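You operate a simulated robot arm through the tools that you are given. There is no shell and no other tool. Be economical: measure what you need, move in short steps, check, and stop when the job is done.

Carry out the task below with a simulated robot arm. There is one attempt and no reset: what you move stays moved.

JOB
Put things in order on the trailer bed. At the end: the blue foam block from the trailer bed stands where the grey towel pad stood; the grey towel pad from the trailer bed stands on top of the grey lunch tin; the brown dripper (marked "2 L") from the trailer bed is on the yellow route plate; the black hand gauge stands on top of the teal lunch box; whatever was shut is shut again. Leave all else as you found it, and nothing knocked over.

Only the result counts: the job must be done as asked and must still hold three seconds after the hand-in. Knocking over, shifting, dropping, spilling or breaking anything else fails it. Flat cloth is picked up by pressing the open fingertips on it (5 to 10 N) and closing them slowly along it; thin cloth reads only 2 to 8 mm in the jaws.

ROBOT AND FRAMES
A 7-joint arm with a two-finger parallel gripper, fixed in place. Base frame: the origin is at the foot of the arm, x ahead of it, y to its left, z up; the work surface is at about z = 0. Units: mm, rad, N and s.
With the tool pointing down near the work surface it reaches from about 220 to 580 mm from the base axis. Its first joint turns from -1.152 to 1.152 rad. Payload 2.5 kg.
The tool frame sits at the grasp point between the pads (the TCP): z along the fingers, y along the line on which they close. The tips reach 23 mm beyond it. The gripper opens to 94 mm. The fingers are 38 mm wide and 10 mm thick; the gripper's body (54 by 96 mm) begins 39 mm behind the TCP.
Orientation is that of the tool frame in the base frame, as [roll, pitch, yaw] about the fixed x, y, z axes, in that order (R = Rz(yaw) Ry(pitch) Rx(roll)). With the fingers straight down and closing along the base's y, the tool's x points along the base's -x, its y along +y and its z along -z.

CONTROLS
- The arm moves only by the tool move_arm. Its argument "steps" is a list of rows, each an object of numbers (a shift or turn left out is 0, a gripper value left out holds the last): "dx", "dy", "dz": the shift along the tool's x, y, z in m; "ax", "ay", "az": the turn, a rotation vector about the tool's x, y, z in rad; "jaw": the finger opening in m, from 0 to 0.094. In form: [{"dx": .., "dy": .., "dz": .., "ax": .., "ay": .., "az": .., "jaw": ..}, ...]. A call has 1 to 10 rows; each row is the pose to reach, as a shift and turn from the pose commanded when the call began, along the tool's axes at that moment. A row lasts 0.2 s, in which the tool goes at most 50 mm and 0.15 rad; a call with a longer step from one row to the next is refused whole, and so is a gripper value outside its range. A pose out of reach is approached as far as the arm can. The call stops where the force on the tool passes 40 N (or 10 N more than at its start, if that is more) or the arm is blocked; 0.2 s more then pass. Each finger travels about 108 mm/s and halts on what it meets, pressing with about 29 N; the grip force reading is that of the motor and also rises with nothing between the fingers. The clock runs only during rows and for 0.2 s after the last one: add rows that repeat a pose to give the fingers time. The reply holds the time, the measured pose of the TCP, the force on the tool along the base axes, the opening and the grip force, in the units named above and with some noise, with the torque about the TCP (base axes, N m) and any sound that the robot's microphone picked up.
- Cameras (640 x 400 px; columns grow to the right, rows downward): "scene" is fixed at [116.6, -412.2, 533.6]; the picture's right is [0.82, -0.57, 0.00], its down [-0.39, -0.56, -0.73] and it looks along [0.42, 0.60, -0.68] (base axes); focal length 214 px, centre (320, 200). "wrist" rides on the gripper at [86, 16, -75] in the tool frame; the picture's right is [-0.18, 0.98, 0.00], its down [-0.58, -0.11, -0.81] and it looks along [-0.79, -0.15, 0.59] (tool axes); focal length 243 px, centre (320, 200). There is no depth. A picture from a camera that has moved, and an enlarged one, comes with that camera's place and axes in the base frame and with its lens.
- grab_frame(camera): a new picture of that camera. No time passes.
- zoom(camera, box): a new picture of the part [left, top, right, bottom] of that camera's present view, enlarged. No time passes.
- job_done(): hands the job in; it is judged then, once.

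Work in short steps. Places have to be worked out from the pictures, the camera data and where the tool is seen: move nearer, look again, correct. Check each grasp and each placing, and mend what went wrong. You have 120 turns and 84 pictures in all, those below and enlarged ones among them. Open the gripper and draw the arm clear of the work before you hand the job in, unless the task says otherwise; then end with one line.

The tools are called after "Call:" as name(argument=value, ...) on one line, values as JSON. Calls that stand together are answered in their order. move_arm: Moves the arm, as the interface text tells. Its arguments: {"type":"object","properties":{"steps":{"type":"array"}},"required":["steps"]} The other tools are called the same way: grab_frame (camera) takes a picture; zoom (camera, box) takes an enlarged picture of a part of a camera's view; job_done () hands the job in.

At the start:

```text
t: 0.0
position: [332.7, -175.6, 343.3]
tcp_rot: [3.141, -0.001, 3.141]
ft_force: [0.1, 0.1, 0.3]
torque: [0.02, 0.04, 0.01]
opening: 94.0
grasp_force: 0.1
```

scene: 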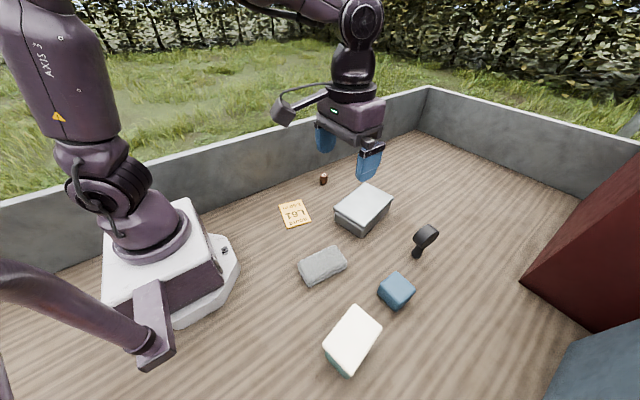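
wrist: 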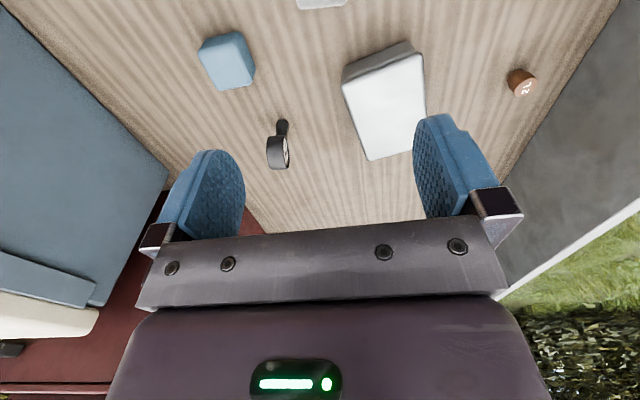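

I'll start with an enlarged view of the objects to locate them accurately.

Call:
zoom(camera="scene", box=[260, 160, 460, 285])

Call:
zoom(camera="scene", box=[280, 255, 460, 385])

```text
3.20 times, centred on (360, 222) of scene
camera zoom: at [116.6, -412.2, 533.6], right [0.82, -0.57, 0.0], down [-0.39, -0.56, -0.73], along [0.42, 0.6, -0.68], focal length 686 px, centre (192, 128)
```

zoom: 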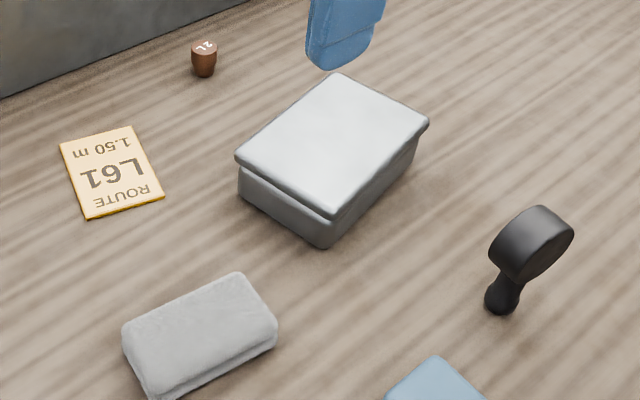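

```text
3.08 times, centred on (370, 320) of scene
camera zoom: at [116.6, -412.2, 533.6], right [0.82, -0.57, 0.0], down [-0.39, -0.56, -0.73], along [0.42, 0.6, -0.68], focal length 660 px, centre (166, -169)
```

zoom: 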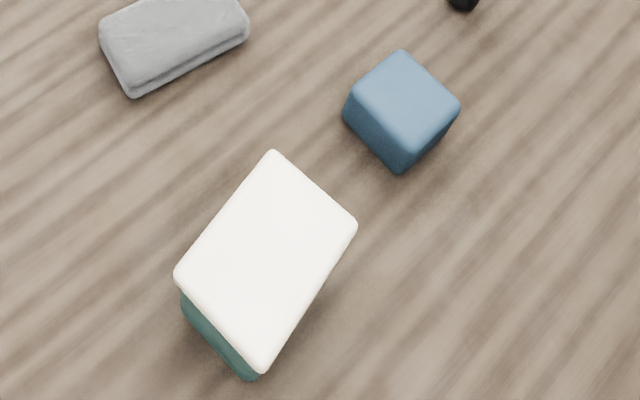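

The gauge stands upright on its handle near (535, -290), beyond easy top-down reach. I'll enlarge the gauge and the lunch tin from the wrist camera.

Call:
zoom(camera="wrist", box=[180, 20, 340, 200])

Call:
zoom(camera="scene", box=[390, 210, 460, 270])

```text
2.22 times, centred on (260, 110) of wrist
camera zoom: at [247.6, -159.7, 418.7], right [0.18, 0.98, 0.0], down [0.58, -0.11, 0.81], along [0.79, -0.15, -0.59], focal length 539 px, centre (453, 400)
```

zoom: 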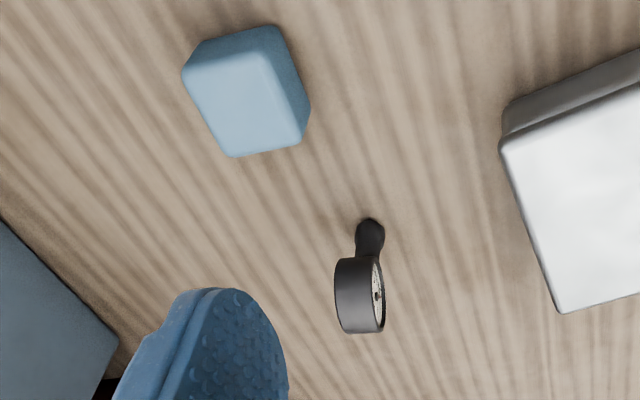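

```text
6.67 times, centred on (425, 240) of scene
camera zoom: at [116.6, -412.2, 533.6], right [0.82, -0.57, 0.0], down [-0.39, -0.56, -0.73], along [0.42, 0.6, -0.68], focal length 1430 px, centre (-380, -67)
```

zoom: 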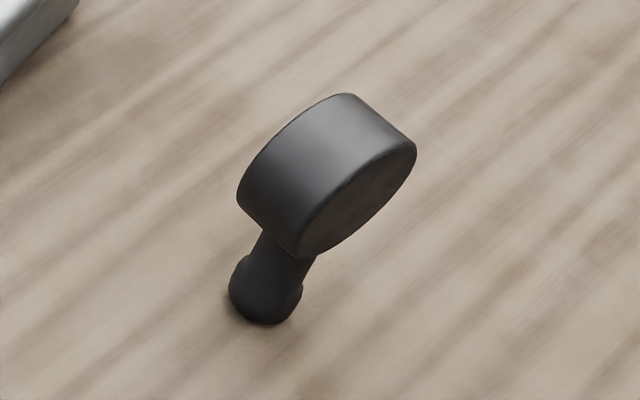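

The gauge's disc axis is nearly along base y, so the jaws can take the head across its faces with the tool tilted outward. I'll move nearer and tilt by 0.6 rad for a level view.

Call:
move_arm(steps=[{"dx": -0.018, "dy": -0.019, "dz": 0.024, "ay": -0.1, "jaw": 0.094}, {"dx": -0.036, "dy": -0.038, "dz": 0.048, "ay": -0.2}, {"dx": -0.054, "dy": -0.057, "dz": 0.072, "ay": -0.3}, {"dx": -0.072, "dy": -0.076, "dz": 0.096, "ay": -0.4}, {"dx": -0.09, "dy": -0.095, "dz": 0.12, "ay": -0.5}, {"dx": -0.107, "dy": -0.114, "dz": 0.143, "ay": -0.6}, {"dx": -0.107, "dy": -0.114, "dz": 0.143, "ay": -0.6}])

Call:
grab_frame(camera="wrist")

Call:
grab_frame(camera="scene")

```text
t: 1.6
position: [442.8, -289.1, 200.8]
tcp_rot: [-3.141, 0.602, -3.141]
ft_force: [0.8, 0.5, 0.7]
torque: [0.0, 0.01, -0.04]
opening: 94.0
grasp_force: 0.0
```

```text
77 pictures are left
camera wrist: at [329.0, -273.7, 213.8], right [0.15, 0.98, 0.1], down [0.02, -0.11, 0.99], along [0.99, -0.15, -0.04], focal length 243 px, centre (320, 200)
```

wrist: 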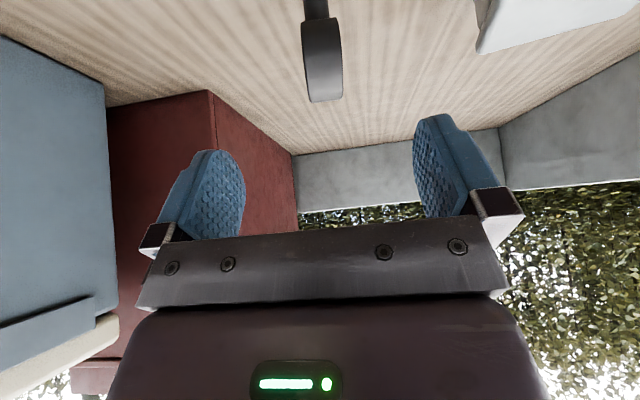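

```text
76 pictures are left
```

scene: 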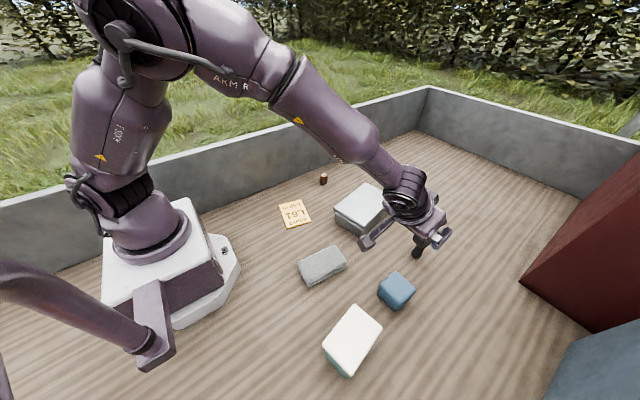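

The head is centred near (536, -291, 88), about 33 mm thick. I'll slide down along the tool axis with the jaws open around it, and check before closing.

Call:
move_arm(steps=[{"dx": -0.0146, "dy": -0.002, "dz": 0.03}, {"dx": -0.0146, "dy": -0.002, "dz": 0.06}, {"dx": -0.0146, "dy": -0.002, "dz": 0.085}, {"dx": -0.0146, "dy": -0.002, "dz": 0.105}, {"dx": -0.0146, "dy": -0.002, "dz": 0.105}])

Call:
grab_frame(camera="wrist")

Call:
zoom(camera="scene", box=[360, 180, 480, 270])

```text
t: 2.8
position: [512.9, -290.5, 121.8]
tcp_rot: [3.141, 0.601, 3.14]
ft_force: [0.6, 0.2, 0.3]
torque: [0.02, -0.01, 0.01]
opening: 94.0
grasp_force: 0.0
```

```text
75 pictures are left
camera wrist: at [398.7, -274.6, 134.3], right [0.15, 0.98, 0.1], down [0.02, -0.11, 0.99], along [0.99, -0.15, -0.04], focal length 243 px, centre (320, 200)
```

wrist: 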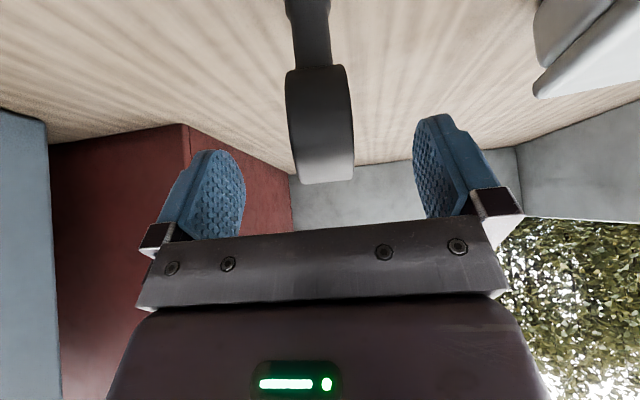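

```text
4.44 times, centred on (420, 225) of scene
camera zoom: at [116.7, -412.2, 533.6], right [0.82, -0.57, 0.0], down [-0.39, -0.56, -0.73], along [0.42, 0.6, -0.68], focal length 953 px, centre (-124, 89)
```

zoom: 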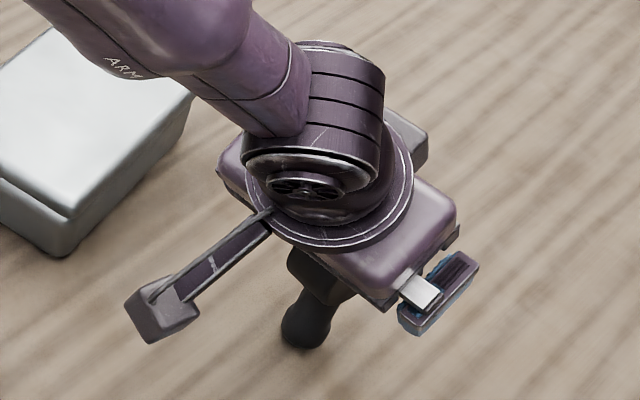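

The gauge is centred between the fingers. I'll go the last 36 mm, align the yaw with the disc (-0.1 rad), and then close gently.

Call:
move_arm(steps=[{"dz": 0.015, "ax": 0.028, "az": 0.041}, {"dz": 0.0365, "ax": 0.0565, "az": 0.0825}, {"dz": 0.0365, "ax": 0.0565, "az": 0.0825, "jaw": 0.07}, {"dz": 0.0365, "ax": 0.0565, "az": 0.0825, "jaw": 0.055}, {"dz": 0.0365, "ax": 0.0565, "az": 0.0825, "jaw": 0.045}])

Call:
grab_frame(camera="wrist")

```text
t: 4.0
position: [533.0, -291.2, 93.4]
tcp_rot: [-3.141, 0.602, 3.043]
ft_force: [0.1, 0.0, 0.3]
torque: [-0.01, 0.02, 0.04]
opening: 44.8
grasp_force: 0.0
```

```text
73 pictures are left
camera wrist: at [421.5, -264.3, 105.6], right [0.25, 0.96, 0.1], down [0.01, -0.11, 0.99], along [0.97, -0.25, -0.04], focal length 243 px, centre (320, 200)
```

wrist: 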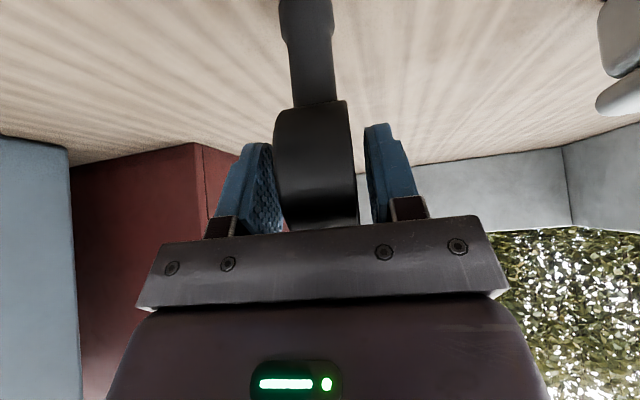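

Nicely centred with a few mm each side; closing.

Call:
move_arm(steps=[{"jaw": 0.038}, {"jaw": 0.032}, {"jaw": 0.027}, {"jaw": 0.022}, {"jaw": 0.02}])

```text
t: 5.2
position: [534.2, -290.8, 91.7]
tcp_rot: [-3.141, 0.6, 3.043]
ft_force: [-0.4, 0.0, -0.5]
torque: [-0.01, -0.02, -0.01]
opening: 29.6
grasp_force: 29.3
```

Held at 29.6 mm. Lifting straight up 120 mm.

Call:
move_arm(steps=[{"dx": -0.0113, "dz": -0.0165}, {"dx": -0.0283, "dz": -0.0413}, {"dx": -0.0452, "dz": -0.066}, {"dx": -0.0678, "dz": -0.099}, {"dx": -0.0678, "dz": -0.099}])

Call:
grab_frame(camera="wrist")

Call:
grab_frame(camera="scene")

```text
t: 6.4
position: [532.0, -290.9, 212.5]
tcp_rot: [3.14, 0.599, 3.042]
ft_force: [0.5, -0.2, -1.1]
torque: [-0.01, -0.02, -0.01]
opening: 29.9
grasp_force: 29.0
```

```text
72 pictures are left
camera wrist: at [421.4, -263.6, 225.3], right [0.25, 0.96, 0.1], down [0.01, -0.11, 0.99], along [0.97, -0.25, -0.04], focal length 243 px, centre (320, 200)
```

wrist: 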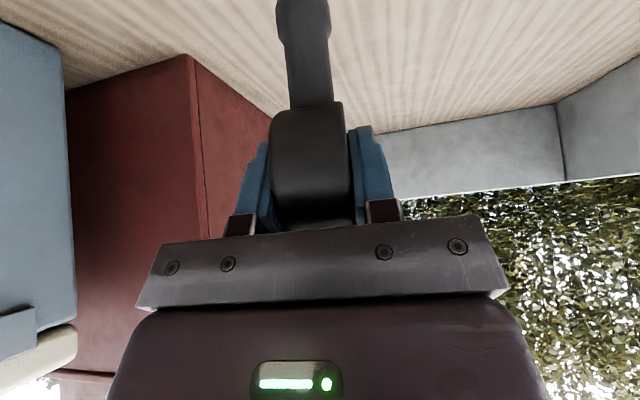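

```text
71 pictures are left
```

scene: 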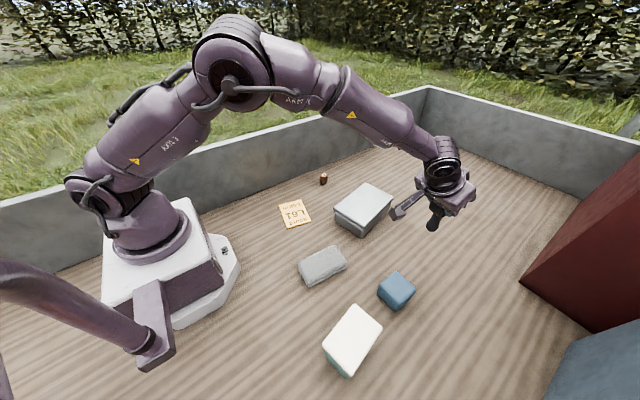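

Gauge held upright. I'll zoom in on the teal box to determine its footprint and height.

Call:
zoom(camera="scene", box=[310, 295, 400, 385])

```text
4.44 times, centred on (355, 340) of scene
camera zoom: at [116.7, -412.2, 533.6], right [0.82, -0.57, 0.0], down [-0.39, -0.56, -0.73], along [0.42, 0.6, -0.68], focal length 953 px, centre (164, -422)
```

zoom: 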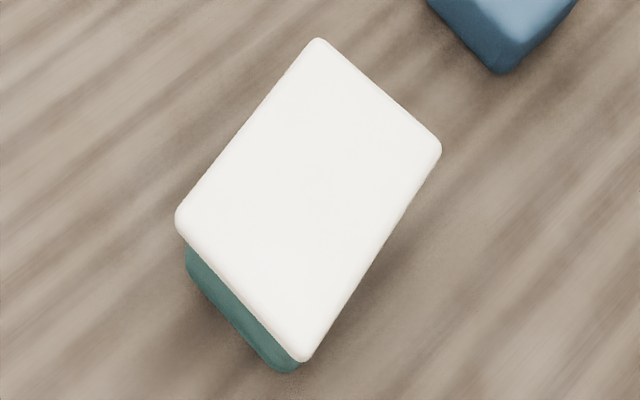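

Lid centre ray gives about (231, -353) for any plausible box height (60-90 mm). I'll carry the gauge there at a safe height, turning the tool heading to about -0.9 rad.

Call:
move_arm(steps=[{"dx": 0.013, "dy": -0.0055, "dz": -0.0122, "ax": 0.027, "az": 0.04, "jaw": 0.02}, {"dx": 0.0346, "dy": -0.0148, "dz": -0.0324, "ax": 0.072, "az": 0.106}, {"dx": 0.0606, "dy": -0.0258, "dz": -0.0568, "ax": 0.127, "az": 0.185}, {"dx": 0.0909, "dy": -0.0387, "dz": -0.0852, "ax": 0.19, "az": 0.277}, {"dx": 0.1212, "dy": -0.0516, "dz": -0.1136, "ax": 0.253, "az": 0.37}, {"dx": 0.1516, "dy": -0.0645, "dz": -0.142, "ax": 0.316, "az": 0.462}, {"dx": 0.1797, "dy": -0.0765, "dz": -0.1683, "ax": 0.375, "az": 0.548}, {"dx": 0.2035, "dy": -0.0867, "dz": -0.1906, "ax": 0.425, "az": 0.62}, {"dx": 0.2165, "dy": -0.0922, "dz": -0.2028, "ax": 0.452, "az": 0.66}, {"dx": 0.2165, "dy": -0.0922, "dz": -0.2028, "ax": 0.452, "az": 0.66}])

Call:
grab_frame(camera="scene")

Call:
grab_frame(camera="wrist")

```text
t: 8.6
position: [232.7, -353.1, 258.6]
tcp_rot: [3.141, 0.6, 2.242]
ft_force: [0.9, -0.4, 0.6]
torque: [0.04, 0.02, 0.01]
opening: 20.0
grasp_force: 0.0
```

```text
69 pictures are left
```

scene: 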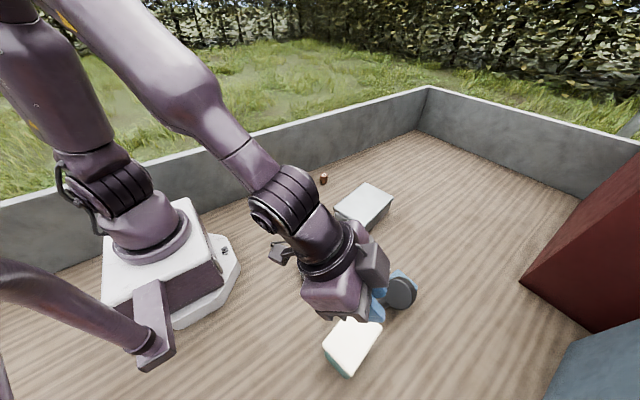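

```text
68 pictures are left
camera wrist: at [174.7, -254.3, 271.1], right [0.87, 0.49, 0.1], down [-0.07, -0.09, 0.99], along [0.5, -0.87, -0.04], focal length 243 px, centre (320, 200)
```

wrist: 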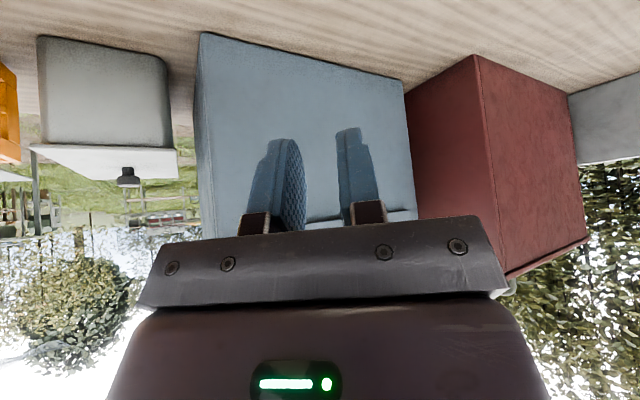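

The gauge slipped out during the swing; it seems to be near the blue block. I'll move the arm back and up to see what happened.

Call:
move_arm(steps=[{"dx": 0.0, "dz": -0.04, "jaw": 0.02}, {"dx": 0.02, "dz": -0.075}, {"dx": 0.04, "dy": 0.03, "dz": -0.1}, {"dx": 0.04, "dy": 0.07, "dz": -0.11}, {"dx": 0.04, "dy": 0.11, "dz": -0.11}, {"dx": 0.04, "dy": 0.15, "dz": -0.11}])

Call:
grab_frame(camera="scene")

```text
t: 10.0
position: [289.7, -186.7, 325.6]
tcp_rot: [-3.141, 0.601, 2.244]
ft_force: [-1.1, 0.3, 0.0]
torque: [0.0, -0.01, 0.01]
opening: 19.9
grasp_force: 0.2
```

```text
67 pictures are left
```

scene: 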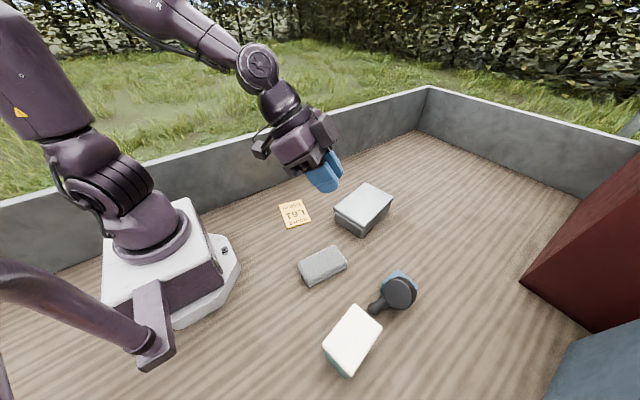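

Call:
zoom(camera="scene", box=[350, 255, 440, 325])

Call:
grab_frame(camera="wrist")

```text
5.71 times, centred on (395, 290) of scene
camera zoom: at [116.6, -412.2, 533.6], right [0.82, -0.57, 0.0], down [-0.39, -0.56, -0.73], along [0.42, 0.6, -0.68], focal length 1226 px, centre (-109, -314)
```

zoom: 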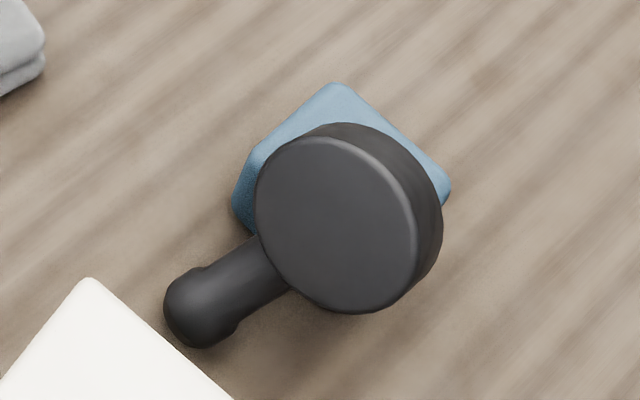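

```text
65 pictures are left
camera wrist: at [232.0, -87.9, 337.3], right [0.86, 0.49, 0.1], down [-0.07, -0.09, 0.99], along [0.5, -0.87, -0.04], focal length 243 px, centre (320, 200)
```

wrist: 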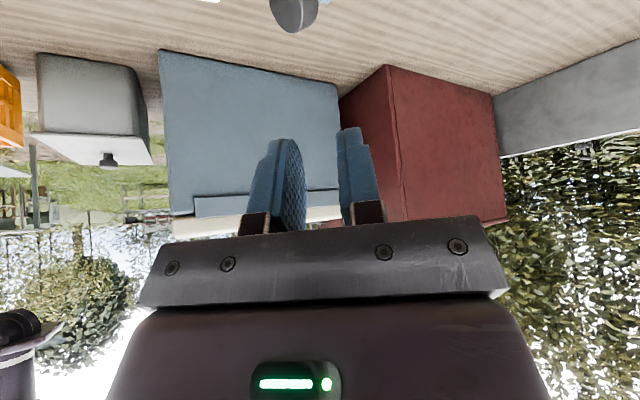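

The gauge is leaning on the blue block: its handle end is on the floor near (327, -327) and its head near (368, -346). I'll straighten the tool and look at it closely from the wrist.

Call:
move_arm(steps=[{"dx": 0.005, "dy": -0.013, "dz": 0.032, "ay": 0.12}, {"dx": 0.01, "dy": -0.026, "dz": 0.064, "ay": 0.24}, {"dx": 0.015, "dy": -0.039, "dz": 0.096, "ay": 0.36}, {"dx": 0.02, "dy": -0.052, "dz": 0.128, "ay": 0.48}, {"dx": 0.0247, "dy": -0.0642, "dz": 0.1595, "ay": 0.6, "jaw": 0.094}, {"dx": 0.0247, "dy": -0.0642, "dz": 0.1595, "ay": 0.6, "jaw": 0.094}])

Call:
grab_frame(camera="wrist")

```text
t: 11.4
position: [283.3, -281.8, 180.1]
tcp_rot: [3.14, -0.001, 2.241]
ft_force: [0.3, 0.0, -0.2]
torque: [-0.01, -0.03, -0.02]
opening: 93.8
grasp_force: 0.1
```

```text
64 pictures are left
camera wrist: at [242.7, -204.5, 254.2], right [0.88, 0.47, 0.0], down [0.28, -0.52, 0.81], along [0.38, -0.71, -0.59], focal length 243 px, centre (320, 200)
```

wrist: 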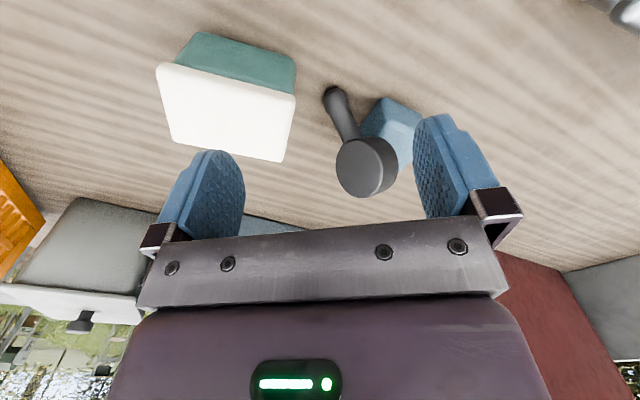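

Call:
zoom(camera="wrist", box=[300, 60, 440, 210])

Call:
zoom(camera="wrist", box=[140, 20, 310, 170])

```text
2.67 times, centred on (370, 135) of wrist
camera zoom: at [242.7, -204.5, 254.2], right [0.88, 0.47, 0.0], down [0.28, -0.52, 0.81], along [0.38, -0.71, -0.59], focal length 647 px, centre (187, 373)
```

zoom: 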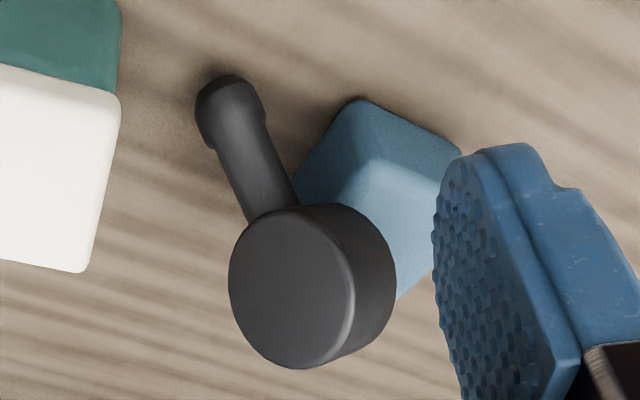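

```text
2.67 times, centred on (225, 95) of wrist
camera zoom: at [242.7, -204.5, 254.2], right [0.88, 0.47, 0.0], down [0.28, -0.52, 0.81], along [0.38, -0.71, -0.59], focal length 647 px, centre (573, 480)
```

zoom: 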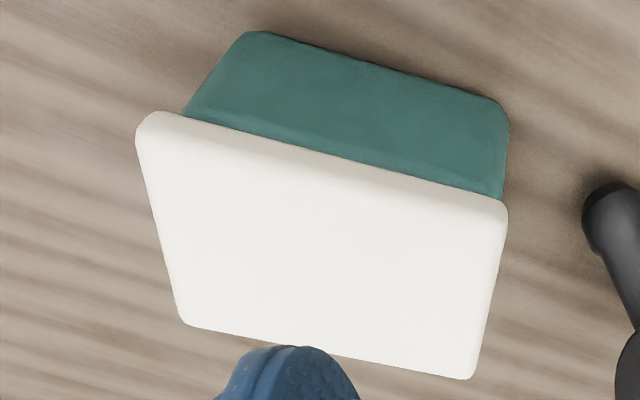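

Triangulating from both cameras gives the lid centre at (236, -350) with its top near 76. The gauge's handle end is at (328, -326, 13), its head at about (376, -348, 70), and it leans about 42°. Gripping the head across its rim from above and then tilting outward by about 0.7 rad will stand it upright. I'll go above it and turn to heading -0.28.

Call:
move_arm(steps=[{"dx": -0.022, "dy": 0.006, "az": -0.125}, {"dx": -0.044, "dy": 0.0124, "az": -0.25}, {"dx": -0.066, "dy": 0.0186, "az": -0.375}, {"dx": -0.088, "dy": 0.025, "az": -0.5}, {"dx": -0.1099, "dy": 0.0311, "az": -0.624}, {"dx": -0.1099, "dy": 0.0311, "az": -0.624}])

Call:
grab_frame(camera="wrist")

Call:
grab_frame(camera="scene")

```text
t: 12.8
position: [377.1, -348.5, 179.8]
tcp_rot: [3.141, -0.001, 2.867]
ft_force: [-0.2, -0.7, 0.7]
torque: [0.03, -0.01, -0.01]
opening: 94.3
grasp_force: 0.0
```

```text
61 pictures are left
camera wrist: at [297.2, -309.4, 254.5], right [0.44, 0.9, 0.0], down [0.53, -0.26, 0.81], along [0.72, -0.36, -0.59], focal length 243 px, centre (320, 200)
```

wrist: 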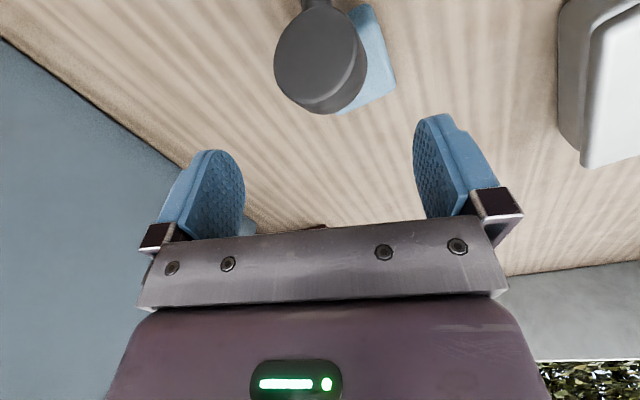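

```text
60 pictures are left
```

scene: 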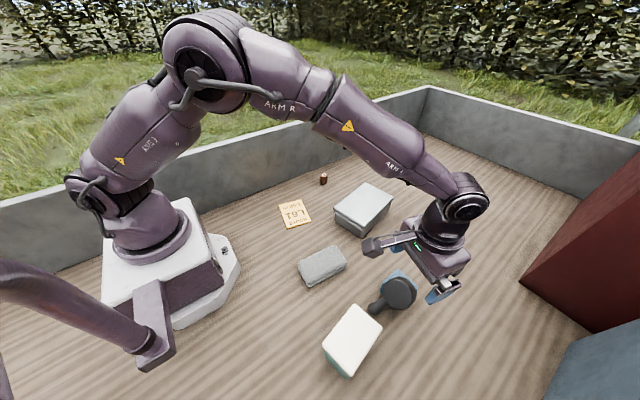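

The new view agrees (face centre within 2 mm). Rolling by -0.148 to match the head, then descending so that the jaws straddle the rim while the left fingertip stays above the blue block.

Call:
move_arm(steps=[{"ax": -0.148, "dz": 0.015}, {"ax": -0.148, "dx": 0.001, "dy": -0.0017, "dz": 0.04}, {"ax": -0.148, "dx": 0.001, "dy": -0.0017, "dz": 0.065}, {"ax": -0.148, "dx": 0.001, "dy": -0.0017, "dz": 0.085}, {"ax": -0.148, "dx": 0.001, "dy": -0.0017, "dz": 0.0975}, {"ax": -0.148, "dx": 0.001, "dy": -0.0017, "dz": 0.0975}])

Call:
grab_frame(camera="wrist")

Call:
zoom(camera="scene", box=[350, 230, 460, 320])

```text
t: 14.2
position: [374.6, -348.4, 82.2]
tcp_rot: [2.992, 0.001, 2.865]
ft_force: [0.3, -0.3, -0.1]
torque: [0.01, 0.03, 0.0]
opening: 94.2
grasp_force: 0.2
```

```text
59 pictures are left
camera wrist: at [292.8, -320.4, 158.5], right [0.44, 0.89, 0.14], down [0.5, -0.38, 0.78], along [0.75, -0.27, -0.61], focal length 243 px, centre (320, 200)
```

wrist: 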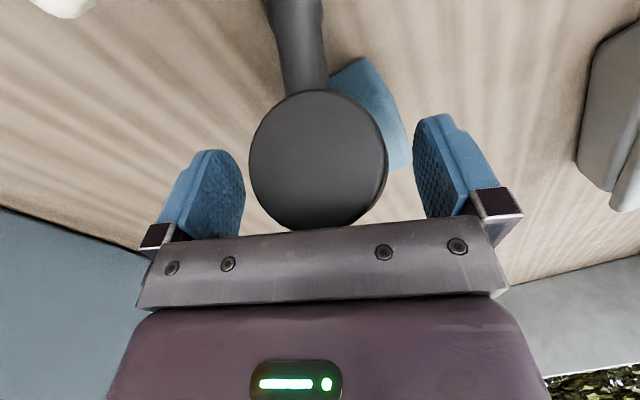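

```text
4.44 times, centred on (405, 275) of scene
camera zoom: at [116.6, -412.2, 533.6], right [0.82, -0.57, 0.0], down [-0.39, -0.56, -0.73], along [0.42, 0.6, -0.68], focal length 953 px, centre (-58, -133)
```

zoom: 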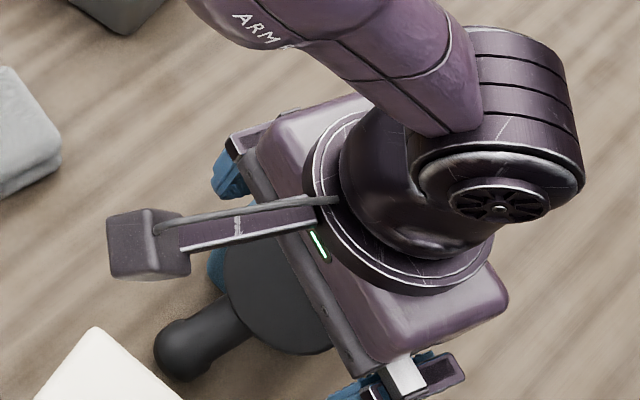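

The disc is centred between the pads. Closing slowly on the rim.

Call:
move_arm(steps=[{"jaw": 0.08}, {"jaw": 0.072}, {"jaw": 0.066}, {"jaw": 0.06}, {"jaw": 0.054}, {"jaw": 0.048}, {"jaw": 0.045}])

Call:
grab_frame(camera="wrist")

```text
t: 15.8
position: [374.4, -347.3, 82.4]
tcp_rot: [2.994, 0.0, 2.866]
ft_force: [-0.4, -0.3, -0.1]
torque: [0.01, -0.02, 0.0]
opening: 63.6
grasp_force: 28.5
```

```text
57 pictures are left
camera wrist: at [292.7, -320.4, 158.8], right [0.44, 0.89, 0.14], down [0.5, -0.38, 0.78], along [0.75, -0.27, -0.61], focal length 243 px, centre (320, 200)
```

wrist: 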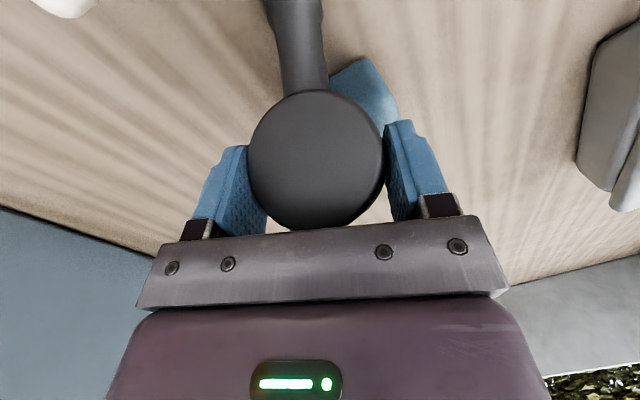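

Gripped across the rim at 63.6 mm. Lifting slowly.

Call:
move_arm(steps=[{"dy": 0.0007, "dz": -0.005}, {"dy": 0.0022, "dz": -0.015}, {"dy": 0.0037, "dz": -0.025}, {"dy": 0.0055, "dz": -0.037}, {"dy": 0.0075, "dz": -0.05}, {"dy": 0.0095, "dz": -0.063}, {"dy": 0.011, "dz": -0.075}, {"dy": 0.013, "dz": -0.087}, {"dy": 0.0148, "dz": -0.0989}])

Call:
grab_frame(camera="wrist")

```text
t: 17.8
position: [375.0, -348.7, 182.5]
tcp_rot: [2.994, 0.0, 2.865]
ft_force: [-0.2, -0.5, -1.9]
torque: [0.02, -0.03, 0.02]
opening: 63.7
grasp_force: 29.0
```

```text
56 pictures are left
camera wrist: at [293.4, -320.3, 259.1], right [0.44, 0.89, 0.14], down [0.5, -0.38, 0.78], along [0.75, -0.27, -0.61], focal length 243 px, centre (320, 200)
```

wrist: 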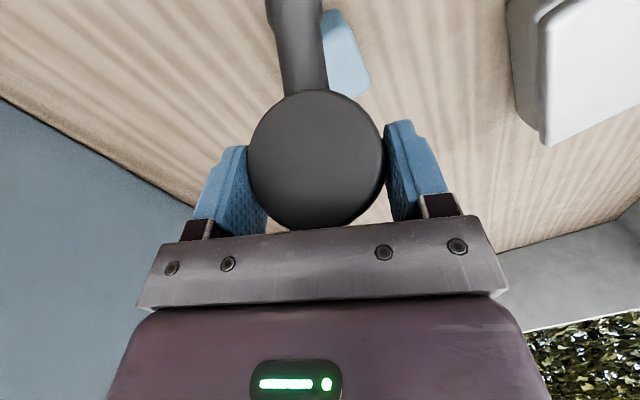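

Grip is stable with no rotation. Undoing the roll first, then tilting outward slowly to bring the gauge upright.

Call:
move_arm(steps=[{"ax": 0.03, "dz": -0.008}, {"ax": 0.06, "dz": -0.018}, {"ax": 0.09, "dz": -0.028}, {"ax": 0.12, "dz": -0.038}, {"ax": 0.148, "dz": -0.045}])

Call:
move_arm(steps=[{"ay": -0.04}, {"ay": -0.11}, {"ay": -0.19}, {"ay": -0.27}, {"ay": -0.35}, {"ay": -0.43}, {"ay": -0.51}, {"ay": -0.59}, {"ay": -0.67}, {"ay": -0.723}])

Call:
grab_frame(camera="scene")

Call:
grab_frame(camera="wrist")

```text
t: 19.0
position: [373.6, -356.0, 226.9]
tcp_rot: [-3.141, 0.0, 2.866]
ft_force: [-0.3, 0.2, -1.8]
torque: [-0.03, -0.04, -0.01]
opening: 63.6
grasp_force: 29.4
```

```text
t: 21.2
position: [373.3, -354.9, 227.0]
tcp_rot: [-3.14, 0.721, 2.865]
ft_force: [0.3, -0.7, -1.8]
torque: [0.0, 0.01, -0.01]
opening: 63.2
grasp_force: 28.8
```

```text
55 pictures are left
```

scene: 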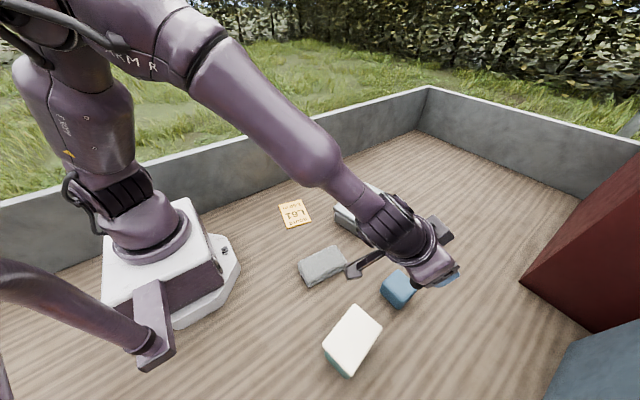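

```text
54 pictures are left
camera wrist: at [267.4, -308.8, 225.7], right [0.4, 0.91, 0.12], down [-0.12, -0.08, 0.99], along [0.91, -0.41, 0.08], focal length 243 px, centre (320, 200)
```

wrist: 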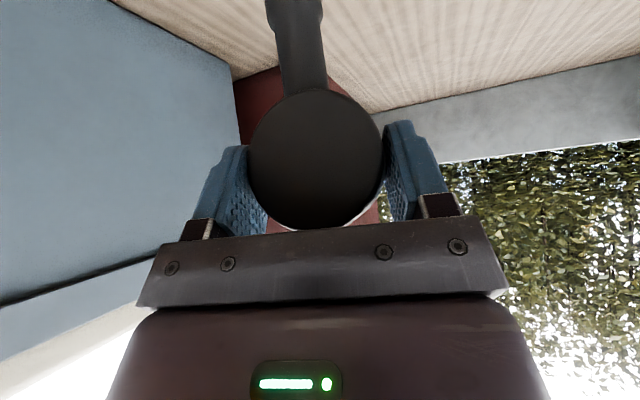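

The handle is vertical to within about 1.5° sideways. I'll carry the gauge slowly over the lid and turn to heading -1.1, so the scene camera can check the fore-aft tilt.

Call:
move_arm(steps=[{"dx": 0.006, "dy": -0.0015, "dz": -0.0053, "ax": 0.031, "az": 0.035}, {"dx": 0.0168, "dy": -0.0042, "dz": -0.0148, "ax": 0.087, "az": 0.099}, {"dx": 0.0293, "dy": -0.0073, "dz": -0.0258, "ax": 0.153, "az": 0.173}, {"dx": 0.0419, "dy": -0.0104, "dz": -0.0369, "ax": 0.218, "az": 0.247}, {"dx": 0.0545, "dy": -0.0135, "dz": -0.048, "ax": 0.283, "az": 0.321}, {"dx": 0.0671, "dy": -0.0166, "dz": -0.0591, "ax": 0.349, "az": 0.396}, {"dx": 0.0796, "dy": -0.0198, "dz": -0.0701, "ax": 0.414, "az": 0.47}, {"dx": 0.0912, "dy": -0.0226, "dz": -0.0803, "ax": 0.474, "az": 0.538}, {"dx": 0.1006, "dy": -0.025, "dz": -0.0886, "ax": 0.523, "az": 0.593}, {"dx": 0.1048, "dy": -0.026, "dz": -0.0923, "ax": 0.545, "az": 0.618}])

Call:
grab_frame(camera="scene")

Call:
zoom(camera="scene", box=[290, 270, 410, 390])

```text
t: 23.4
position: [231.7, -342.7, 227.8]
tcp_rot: [3.139, 0.724, 2.037]
ft_force: [-0.4, -0.7, -2.2]
torque: [0.0, -0.04, 0.0]
opening: 63.3
grasp_force: 29.5
```

```text
53 pictures are left
```

scene: 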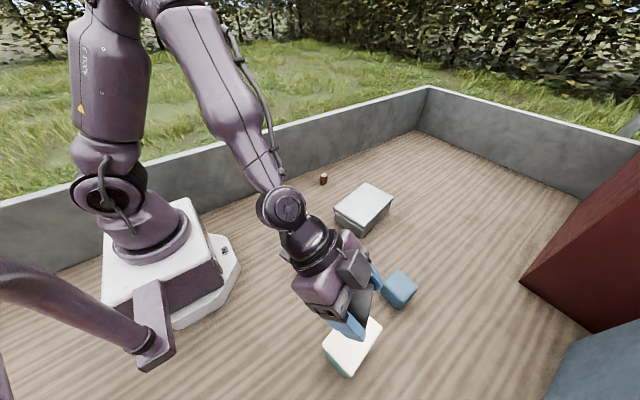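

```text
3.33 times, centred on (350, 330) of scene
camera zoom: at [116.6, -412.2, 533.6], right [0.82, -0.57, 0.0], down [-0.39, -0.56, -0.73], along [0.42, 0.6, -0.68], focal length 715 px, centre (220, -233)
```

zoom: 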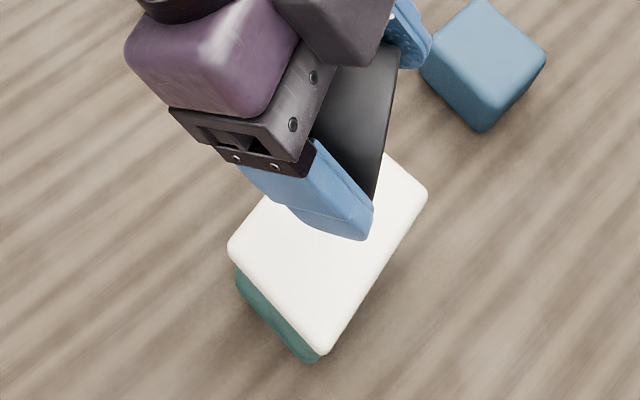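

The handle is hidden behind the gripper. I'll lower toward the lid in small steps; pressing the flat handle end lightly will also square the gauge fore-aft in the rim grip.

Call:
move_arm(steps=[{"dx": 0.0066, "dz": 0.0075}, {"dx": 0.0145, "dz": 0.0165}, {"dx": 0.0225, "dz": 0.0255}, {"dx": 0.0291, "dz": 0.033}, {"dx": 0.0317, "dz": 0.036}])

Call:
grab_frame(camera="wrist")

Call:
zoom(camera="scene", box=[310, 280, 400, 380])

```text
t: 24.6
position: [231.6, -344.0, 181.7]
tcp_rot: [3.138, 0.73, 2.039]
ft_force: [0.9, -1.5, 17.7]
torque: [-0.16, -0.1, 0.09]
opening: 62.2
grasp_force: 29.4
```

```text
51 pictures are left
camera wrist: at [195.3, -235.1, 179.5], right [0.94, 0.32, 0.13], down [-0.15, 0.04, 0.99], along [0.31, -0.95, 0.09], focal length 243 px, centre (320, 200)
```

wrist: 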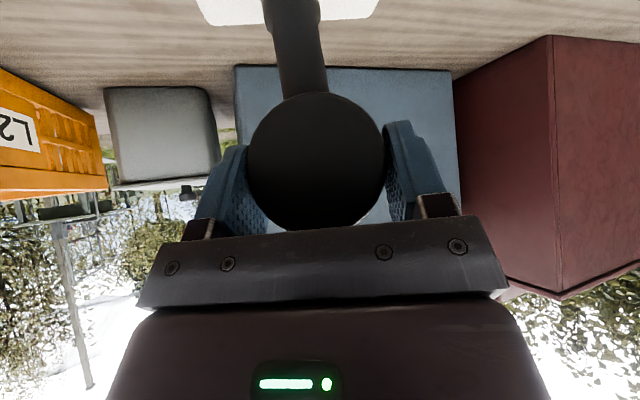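

```text
4.00 times, centred on (355, 330) of scene
camera zoom: at [116.6, -412.1, 533.7], right [0.82, -0.57, 0.0], down [-0.39, -0.56, -0.73], along [0.42, 0.6, -0.68], focal length 858 px, centre (180, -320)
```

zoom: 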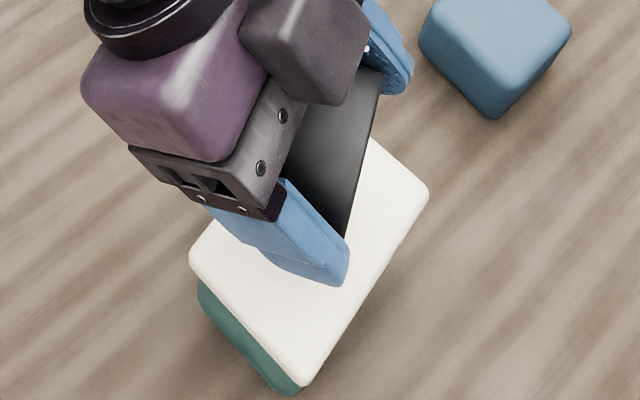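

Contact is made at about 18 N, through the base centre judging by the torque, and the handle is in the middle of the lid. I'll relieve most of the press and read again.

Call:
move_arm(steps=[{"dx": -0.0007, "dz": -0.0008}, {"dx": -0.0013, "dz": -0.0015}])

```text
t: 25.2
position: [231.5, -341.4, 180.9]
tcp_rot: [-3.14, 0.717, 2.042]
ft_force: [0.0, -0.4, -0.3]
torque: [-0.04, 0.04, 0.04]
opening: 60.9
grasp_force: 29.3
```

Call:
grab_frame(camera="wrist")

Call:
zoom(camera="scene", box=[310, 280, 400, 380])

```text
49 pictures are left
camera wrist: at [193.9, -232.6, 179.5], right [0.94, 0.32, 0.12], down [-0.14, 0.04, 0.99], along [0.32, -0.95, 0.08], focal length 243 px, centre (320, 200)
```

wrist: 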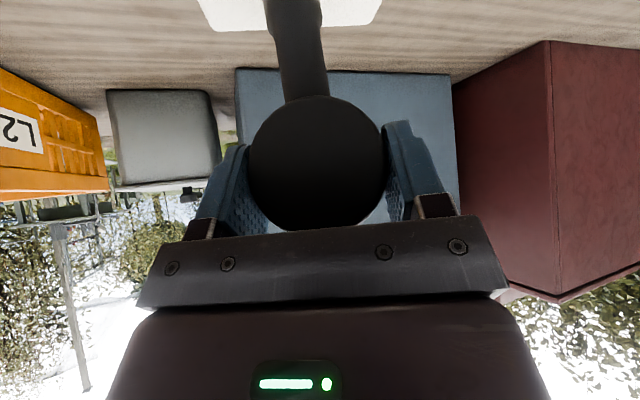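

```text
4.00 times, centred on (355, 330) of scene
camera zoom: at [116.6, -412.2, 533.6], right [0.82, -0.57, 0.0], down [-0.39, -0.56, -0.73], along [0.42, 0.6, -0.68], focal length 858 px, centre (180, -320)
```

zoom: 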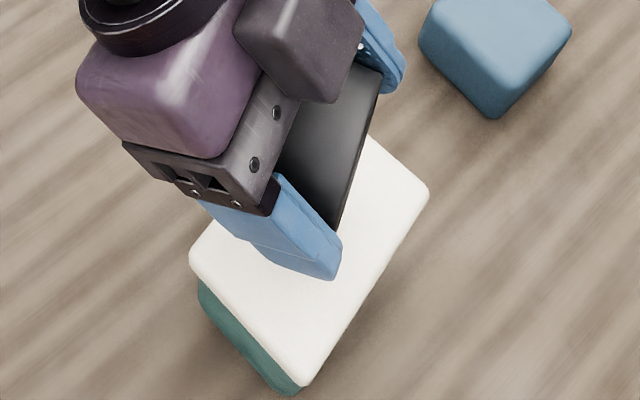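

The gauge rests on the lid, with near-zero net force now. Opening the jaws gradually.

Call:
move_arm(steps=[{"jaw": 0.062}, {"jaw": 0.064}, {"jaw": 0.066}, {"jaw": 0.068}, {"jaw": 0.071}])

Call:
grab_frame(camera="wrist")

```text
t: 26.4
position: [231.8, -342.6, 181.1]
tcp_rot: [-3.141, 0.723, 2.041]
ft_force: [1.0, -0.1, 0.4]
torque: [0.04, 0.02, 0.01]
opening: 70.9
grasp_force: 0.1
```

```text
47 pictures are left
camera wrist: at [194.3, -233.5, 180.2], right [0.94, 0.32, 0.12], down [-0.14, 0.04, 0.99], along [0.31, -0.95, 0.08], focal length 243 px, centre (320, 200)
```

wrist: 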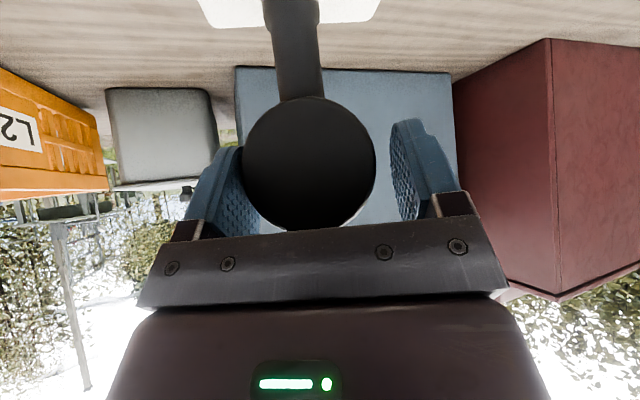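

The gauge settled upright (handle slope matches vertical). Opening fully and retreating along the tool axis.

Call:
move_arm(steps=[{"jaw": 0.078}, {"jaw": 0.086}, {"jaw": 0.094}, {"jaw": 0.094}, {"dz": -0.015}, {"dz": -0.04}, {"dz": -0.07}, {"dz": -0.1}])

Call:
grab_frame(camera="wrist")

Call:
grab_frame(camera="scene")

```text
t: 28.2
position: [203.5, -284.3, 255.9]
tcp_rot: [3.141, 0.722, 2.042]
ft_force: [0.4, 0.2, 1.0]
torque: [0.02, -0.01, 0.03]
opening: 93.9
grasp_force: 0.1
```

```text
46 pictures are left
camera wrist: at [165.5, -175.5, 254.8], right [0.94, 0.32, 0.12], down [-0.14, 0.04, 0.99], along [0.31, -0.95, 0.08], focal length 243 px, centre (320, 200)
```

wrist: 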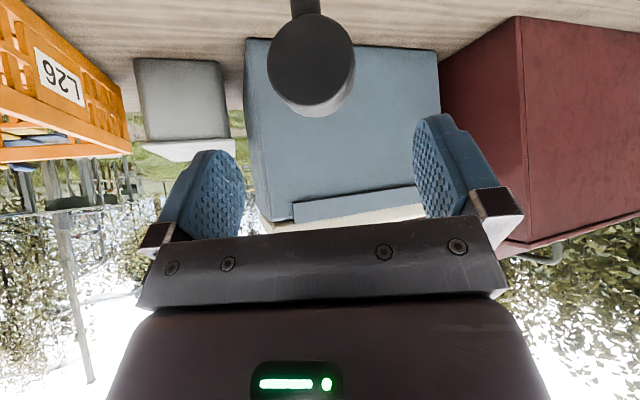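

```text
45 pictures are left
```

scene: 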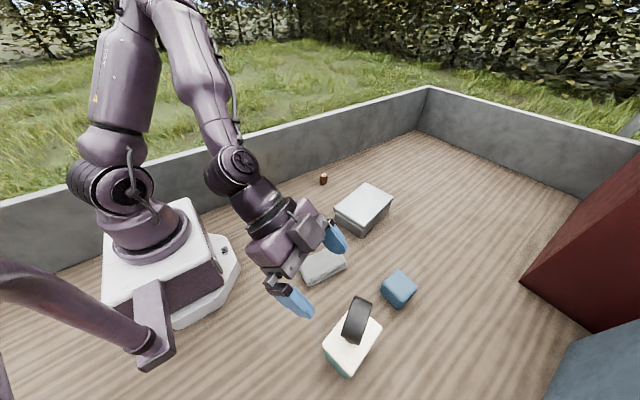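

The gauge stands on the teal box. Now the towel pad: untilt and move back over toward it, in two moves.

Call:
move_arm(steps=[{"dx": 0.018, "dy": 0.0162, "dz": -0.0105, "ay": 0.144}, {"dx": 0.0359, "dy": 0.0325, "dz": -0.021, "ay": 0.289}, {"dx": 0.0539, "dy": 0.0487, "dz": -0.0314, "ay": 0.433}, {"dx": 0.0718, "dy": 0.065, "dz": -0.0419, "ay": 0.578}, {"dx": 0.0898, "dy": 0.0812, "dz": -0.0524, "ay": 0.722}])

Call:
move_arm(steps=[{"az": -0.13, "dz": 0.008}, {"az": -0.26, "dz": 0.016}, {"az": -0.39, "dz": 0.024}, {"az": -0.52, "dz": 0.032}, {"az": -0.65, "dz": 0.04}, {"az": -0.78, "dz": 0.048}, {"az": -0.89, "dz": 0.056}, {"az": -0.89, "dz": 0.056}])

Call:
grab_frame(camera="wrist")

Call:
zoom(camera="scene", box=[260, 160, 460, 310])

```text
t: 29.4
position: [228.9, -157.6, 236.8]
tcp_rot: [-3.139, -0.001, 2.043]
ft_force: [0.7, -0.8, -0.1]
torque: [0.01, 0.04, -0.03]
opening: 94.1
grasp_force: 0.0
```

```text
t: 31.2
position: [226.9, -155.7, 178.5]
tcp_rot: [-3.139, 0.0, 2.934]
ft_force: [-0.1, 1.1, -0.3]
torque: [0.01, -0.02, 0.0]
opening: 93.8
grasp_force: 0.1
```

```text
44 pictures are left
camera wrist: at [146.5, -121.7, 253.8], right [0.38, 0.92, 0.0], down [0.55, -0.23, 0.81], along [0.74, -0.31, -0.59], focal length 243 px, centre (320, 200)
```

wrist: 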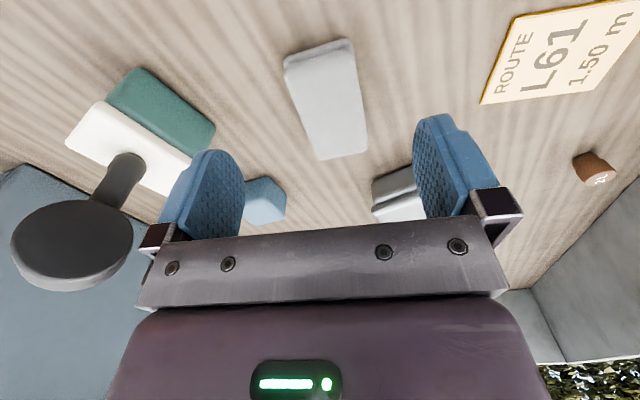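

```text
2.67 times, centred on (360, 235) of scene
camera zoom: at [116.6, -412.2, 533.6], right [0.82, -0.57, 0.0], down [-0.39, -0.56, -0.73], along [0.42, 0.6, -0.68], focal length 572 px, centre (213, 107)
```

zoom: 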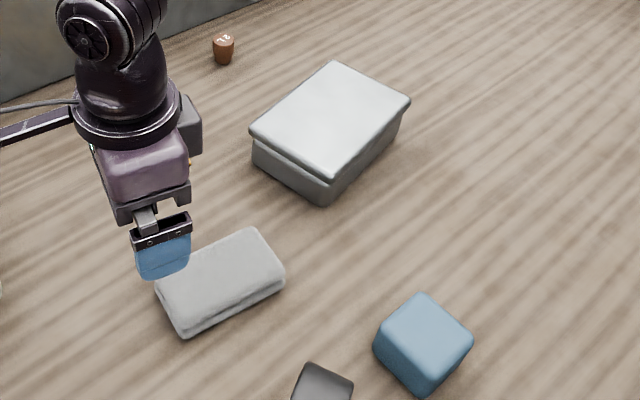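

Towel pad: centre about (292, -168), 115 x 58 mm, long axis at about -10°, 30 mm high. Moving above it and descending to just over its top.

Call:
move_arm(steps=[{"dx": -0.02, "dz": 0.015, "az": -0.01}, {"dx": -0.045, "dz": 0.03, "az": -0.02}, {"dx": -0.0662, "dy": 0.0012, "dz": 0.055, "az": -0.033}, {"dx": -0.0662, "dy": 0.0012, "dz": 0.085, "az": -0.033}, {"dx": -0.0662, "dy": 0.0012, "dz": 0.11, "az": -0.033}, {"dx": -0.0662, "dy": 0.0012, "dz": 0.11, "az": -0.033}])

Call:
grab_frame(camera="wrist")

Call:
zoom(camera="scene", box=[270, 200, 400, 300])

```text
t: 32.6
position: [293.0, -169.5, 69.2]
tcp_rot: [-3.14, -0.002, 2.964]
ft_force: [-0.3, -0.4, 0.0]
torque: [0.0, 0.01, 0.01]
opening: 94.1
grasp_force: 0.0
```

```text
42 pictures are left
camera wrist: at [210.0, -137.8, 144.6], right [0.35, 0.94, 0.0], down [0.55, -0.21, 0.81], along [0.75, -0.29, -0.59], focal length 243 px, centre (320, 200)
```

wrist: 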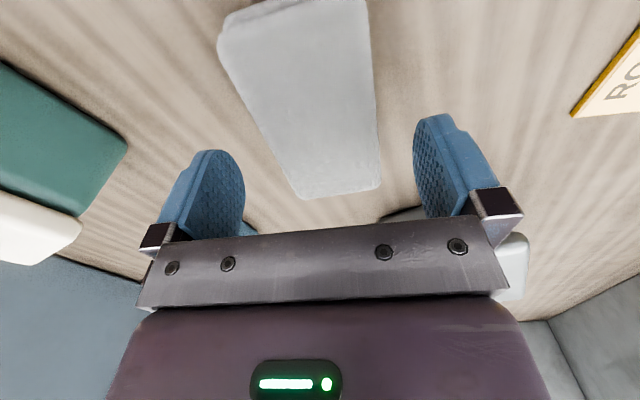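

```text
4.00 times, centred on (335, 250) of scene
camera zoom: at [116.6, -412.2, 533.6], right [0.82, -0.57, 0.0], down [-0.39, -0.56, -0.73], along [0.42, 0.6, -0.68], focal length 858 px, centre (260, 0)
```

zoom: 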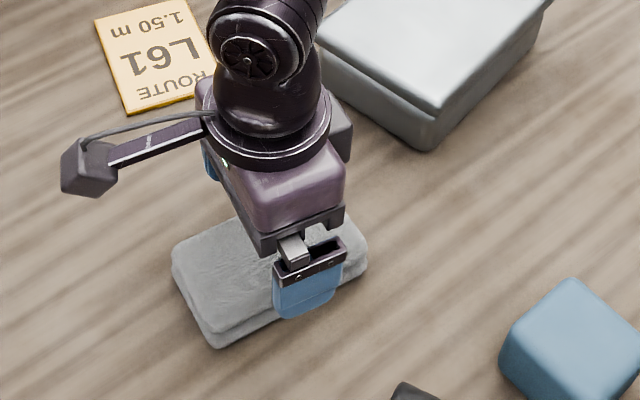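

Edges agree to within a few mm; shifting 2 mm left and descending to z = 27, then closing slowly.

Call:
move_arm(steps=[{"dy": 0.002, "dz": 0.015}, {"dy": 0.002, "dz": 0.03}, {"dy": 0.002, "dz": 0.0415}, {"dy": 0.002, "dz": 0.0415, "jaw": 0.08}, {"dy": 0.002, "dz": 0.0415, "jaw": 0.068}, {"dy": 0.002, "dz": 0.0415, "jaw": 0.058}, {"dy": 0.002, "dz": 0.0415, "jaw": 0.048}, {"dy": 0.002, "dz": 0.0415, "jaw": 0.04}, {"dy": 0.002, "dz": 0.0415, "jaw": 0.04}])

```text
t: 34.6
position: [293.6, -167.8, 28.9]
tcp_rot: [-3.14, 0.0, 2.962]
ft_force: [0.3, 0.7, 0.2]
torque: [0.02, -0.01, 0.0]
opening: 68.4
grasp_force: 29.5
```

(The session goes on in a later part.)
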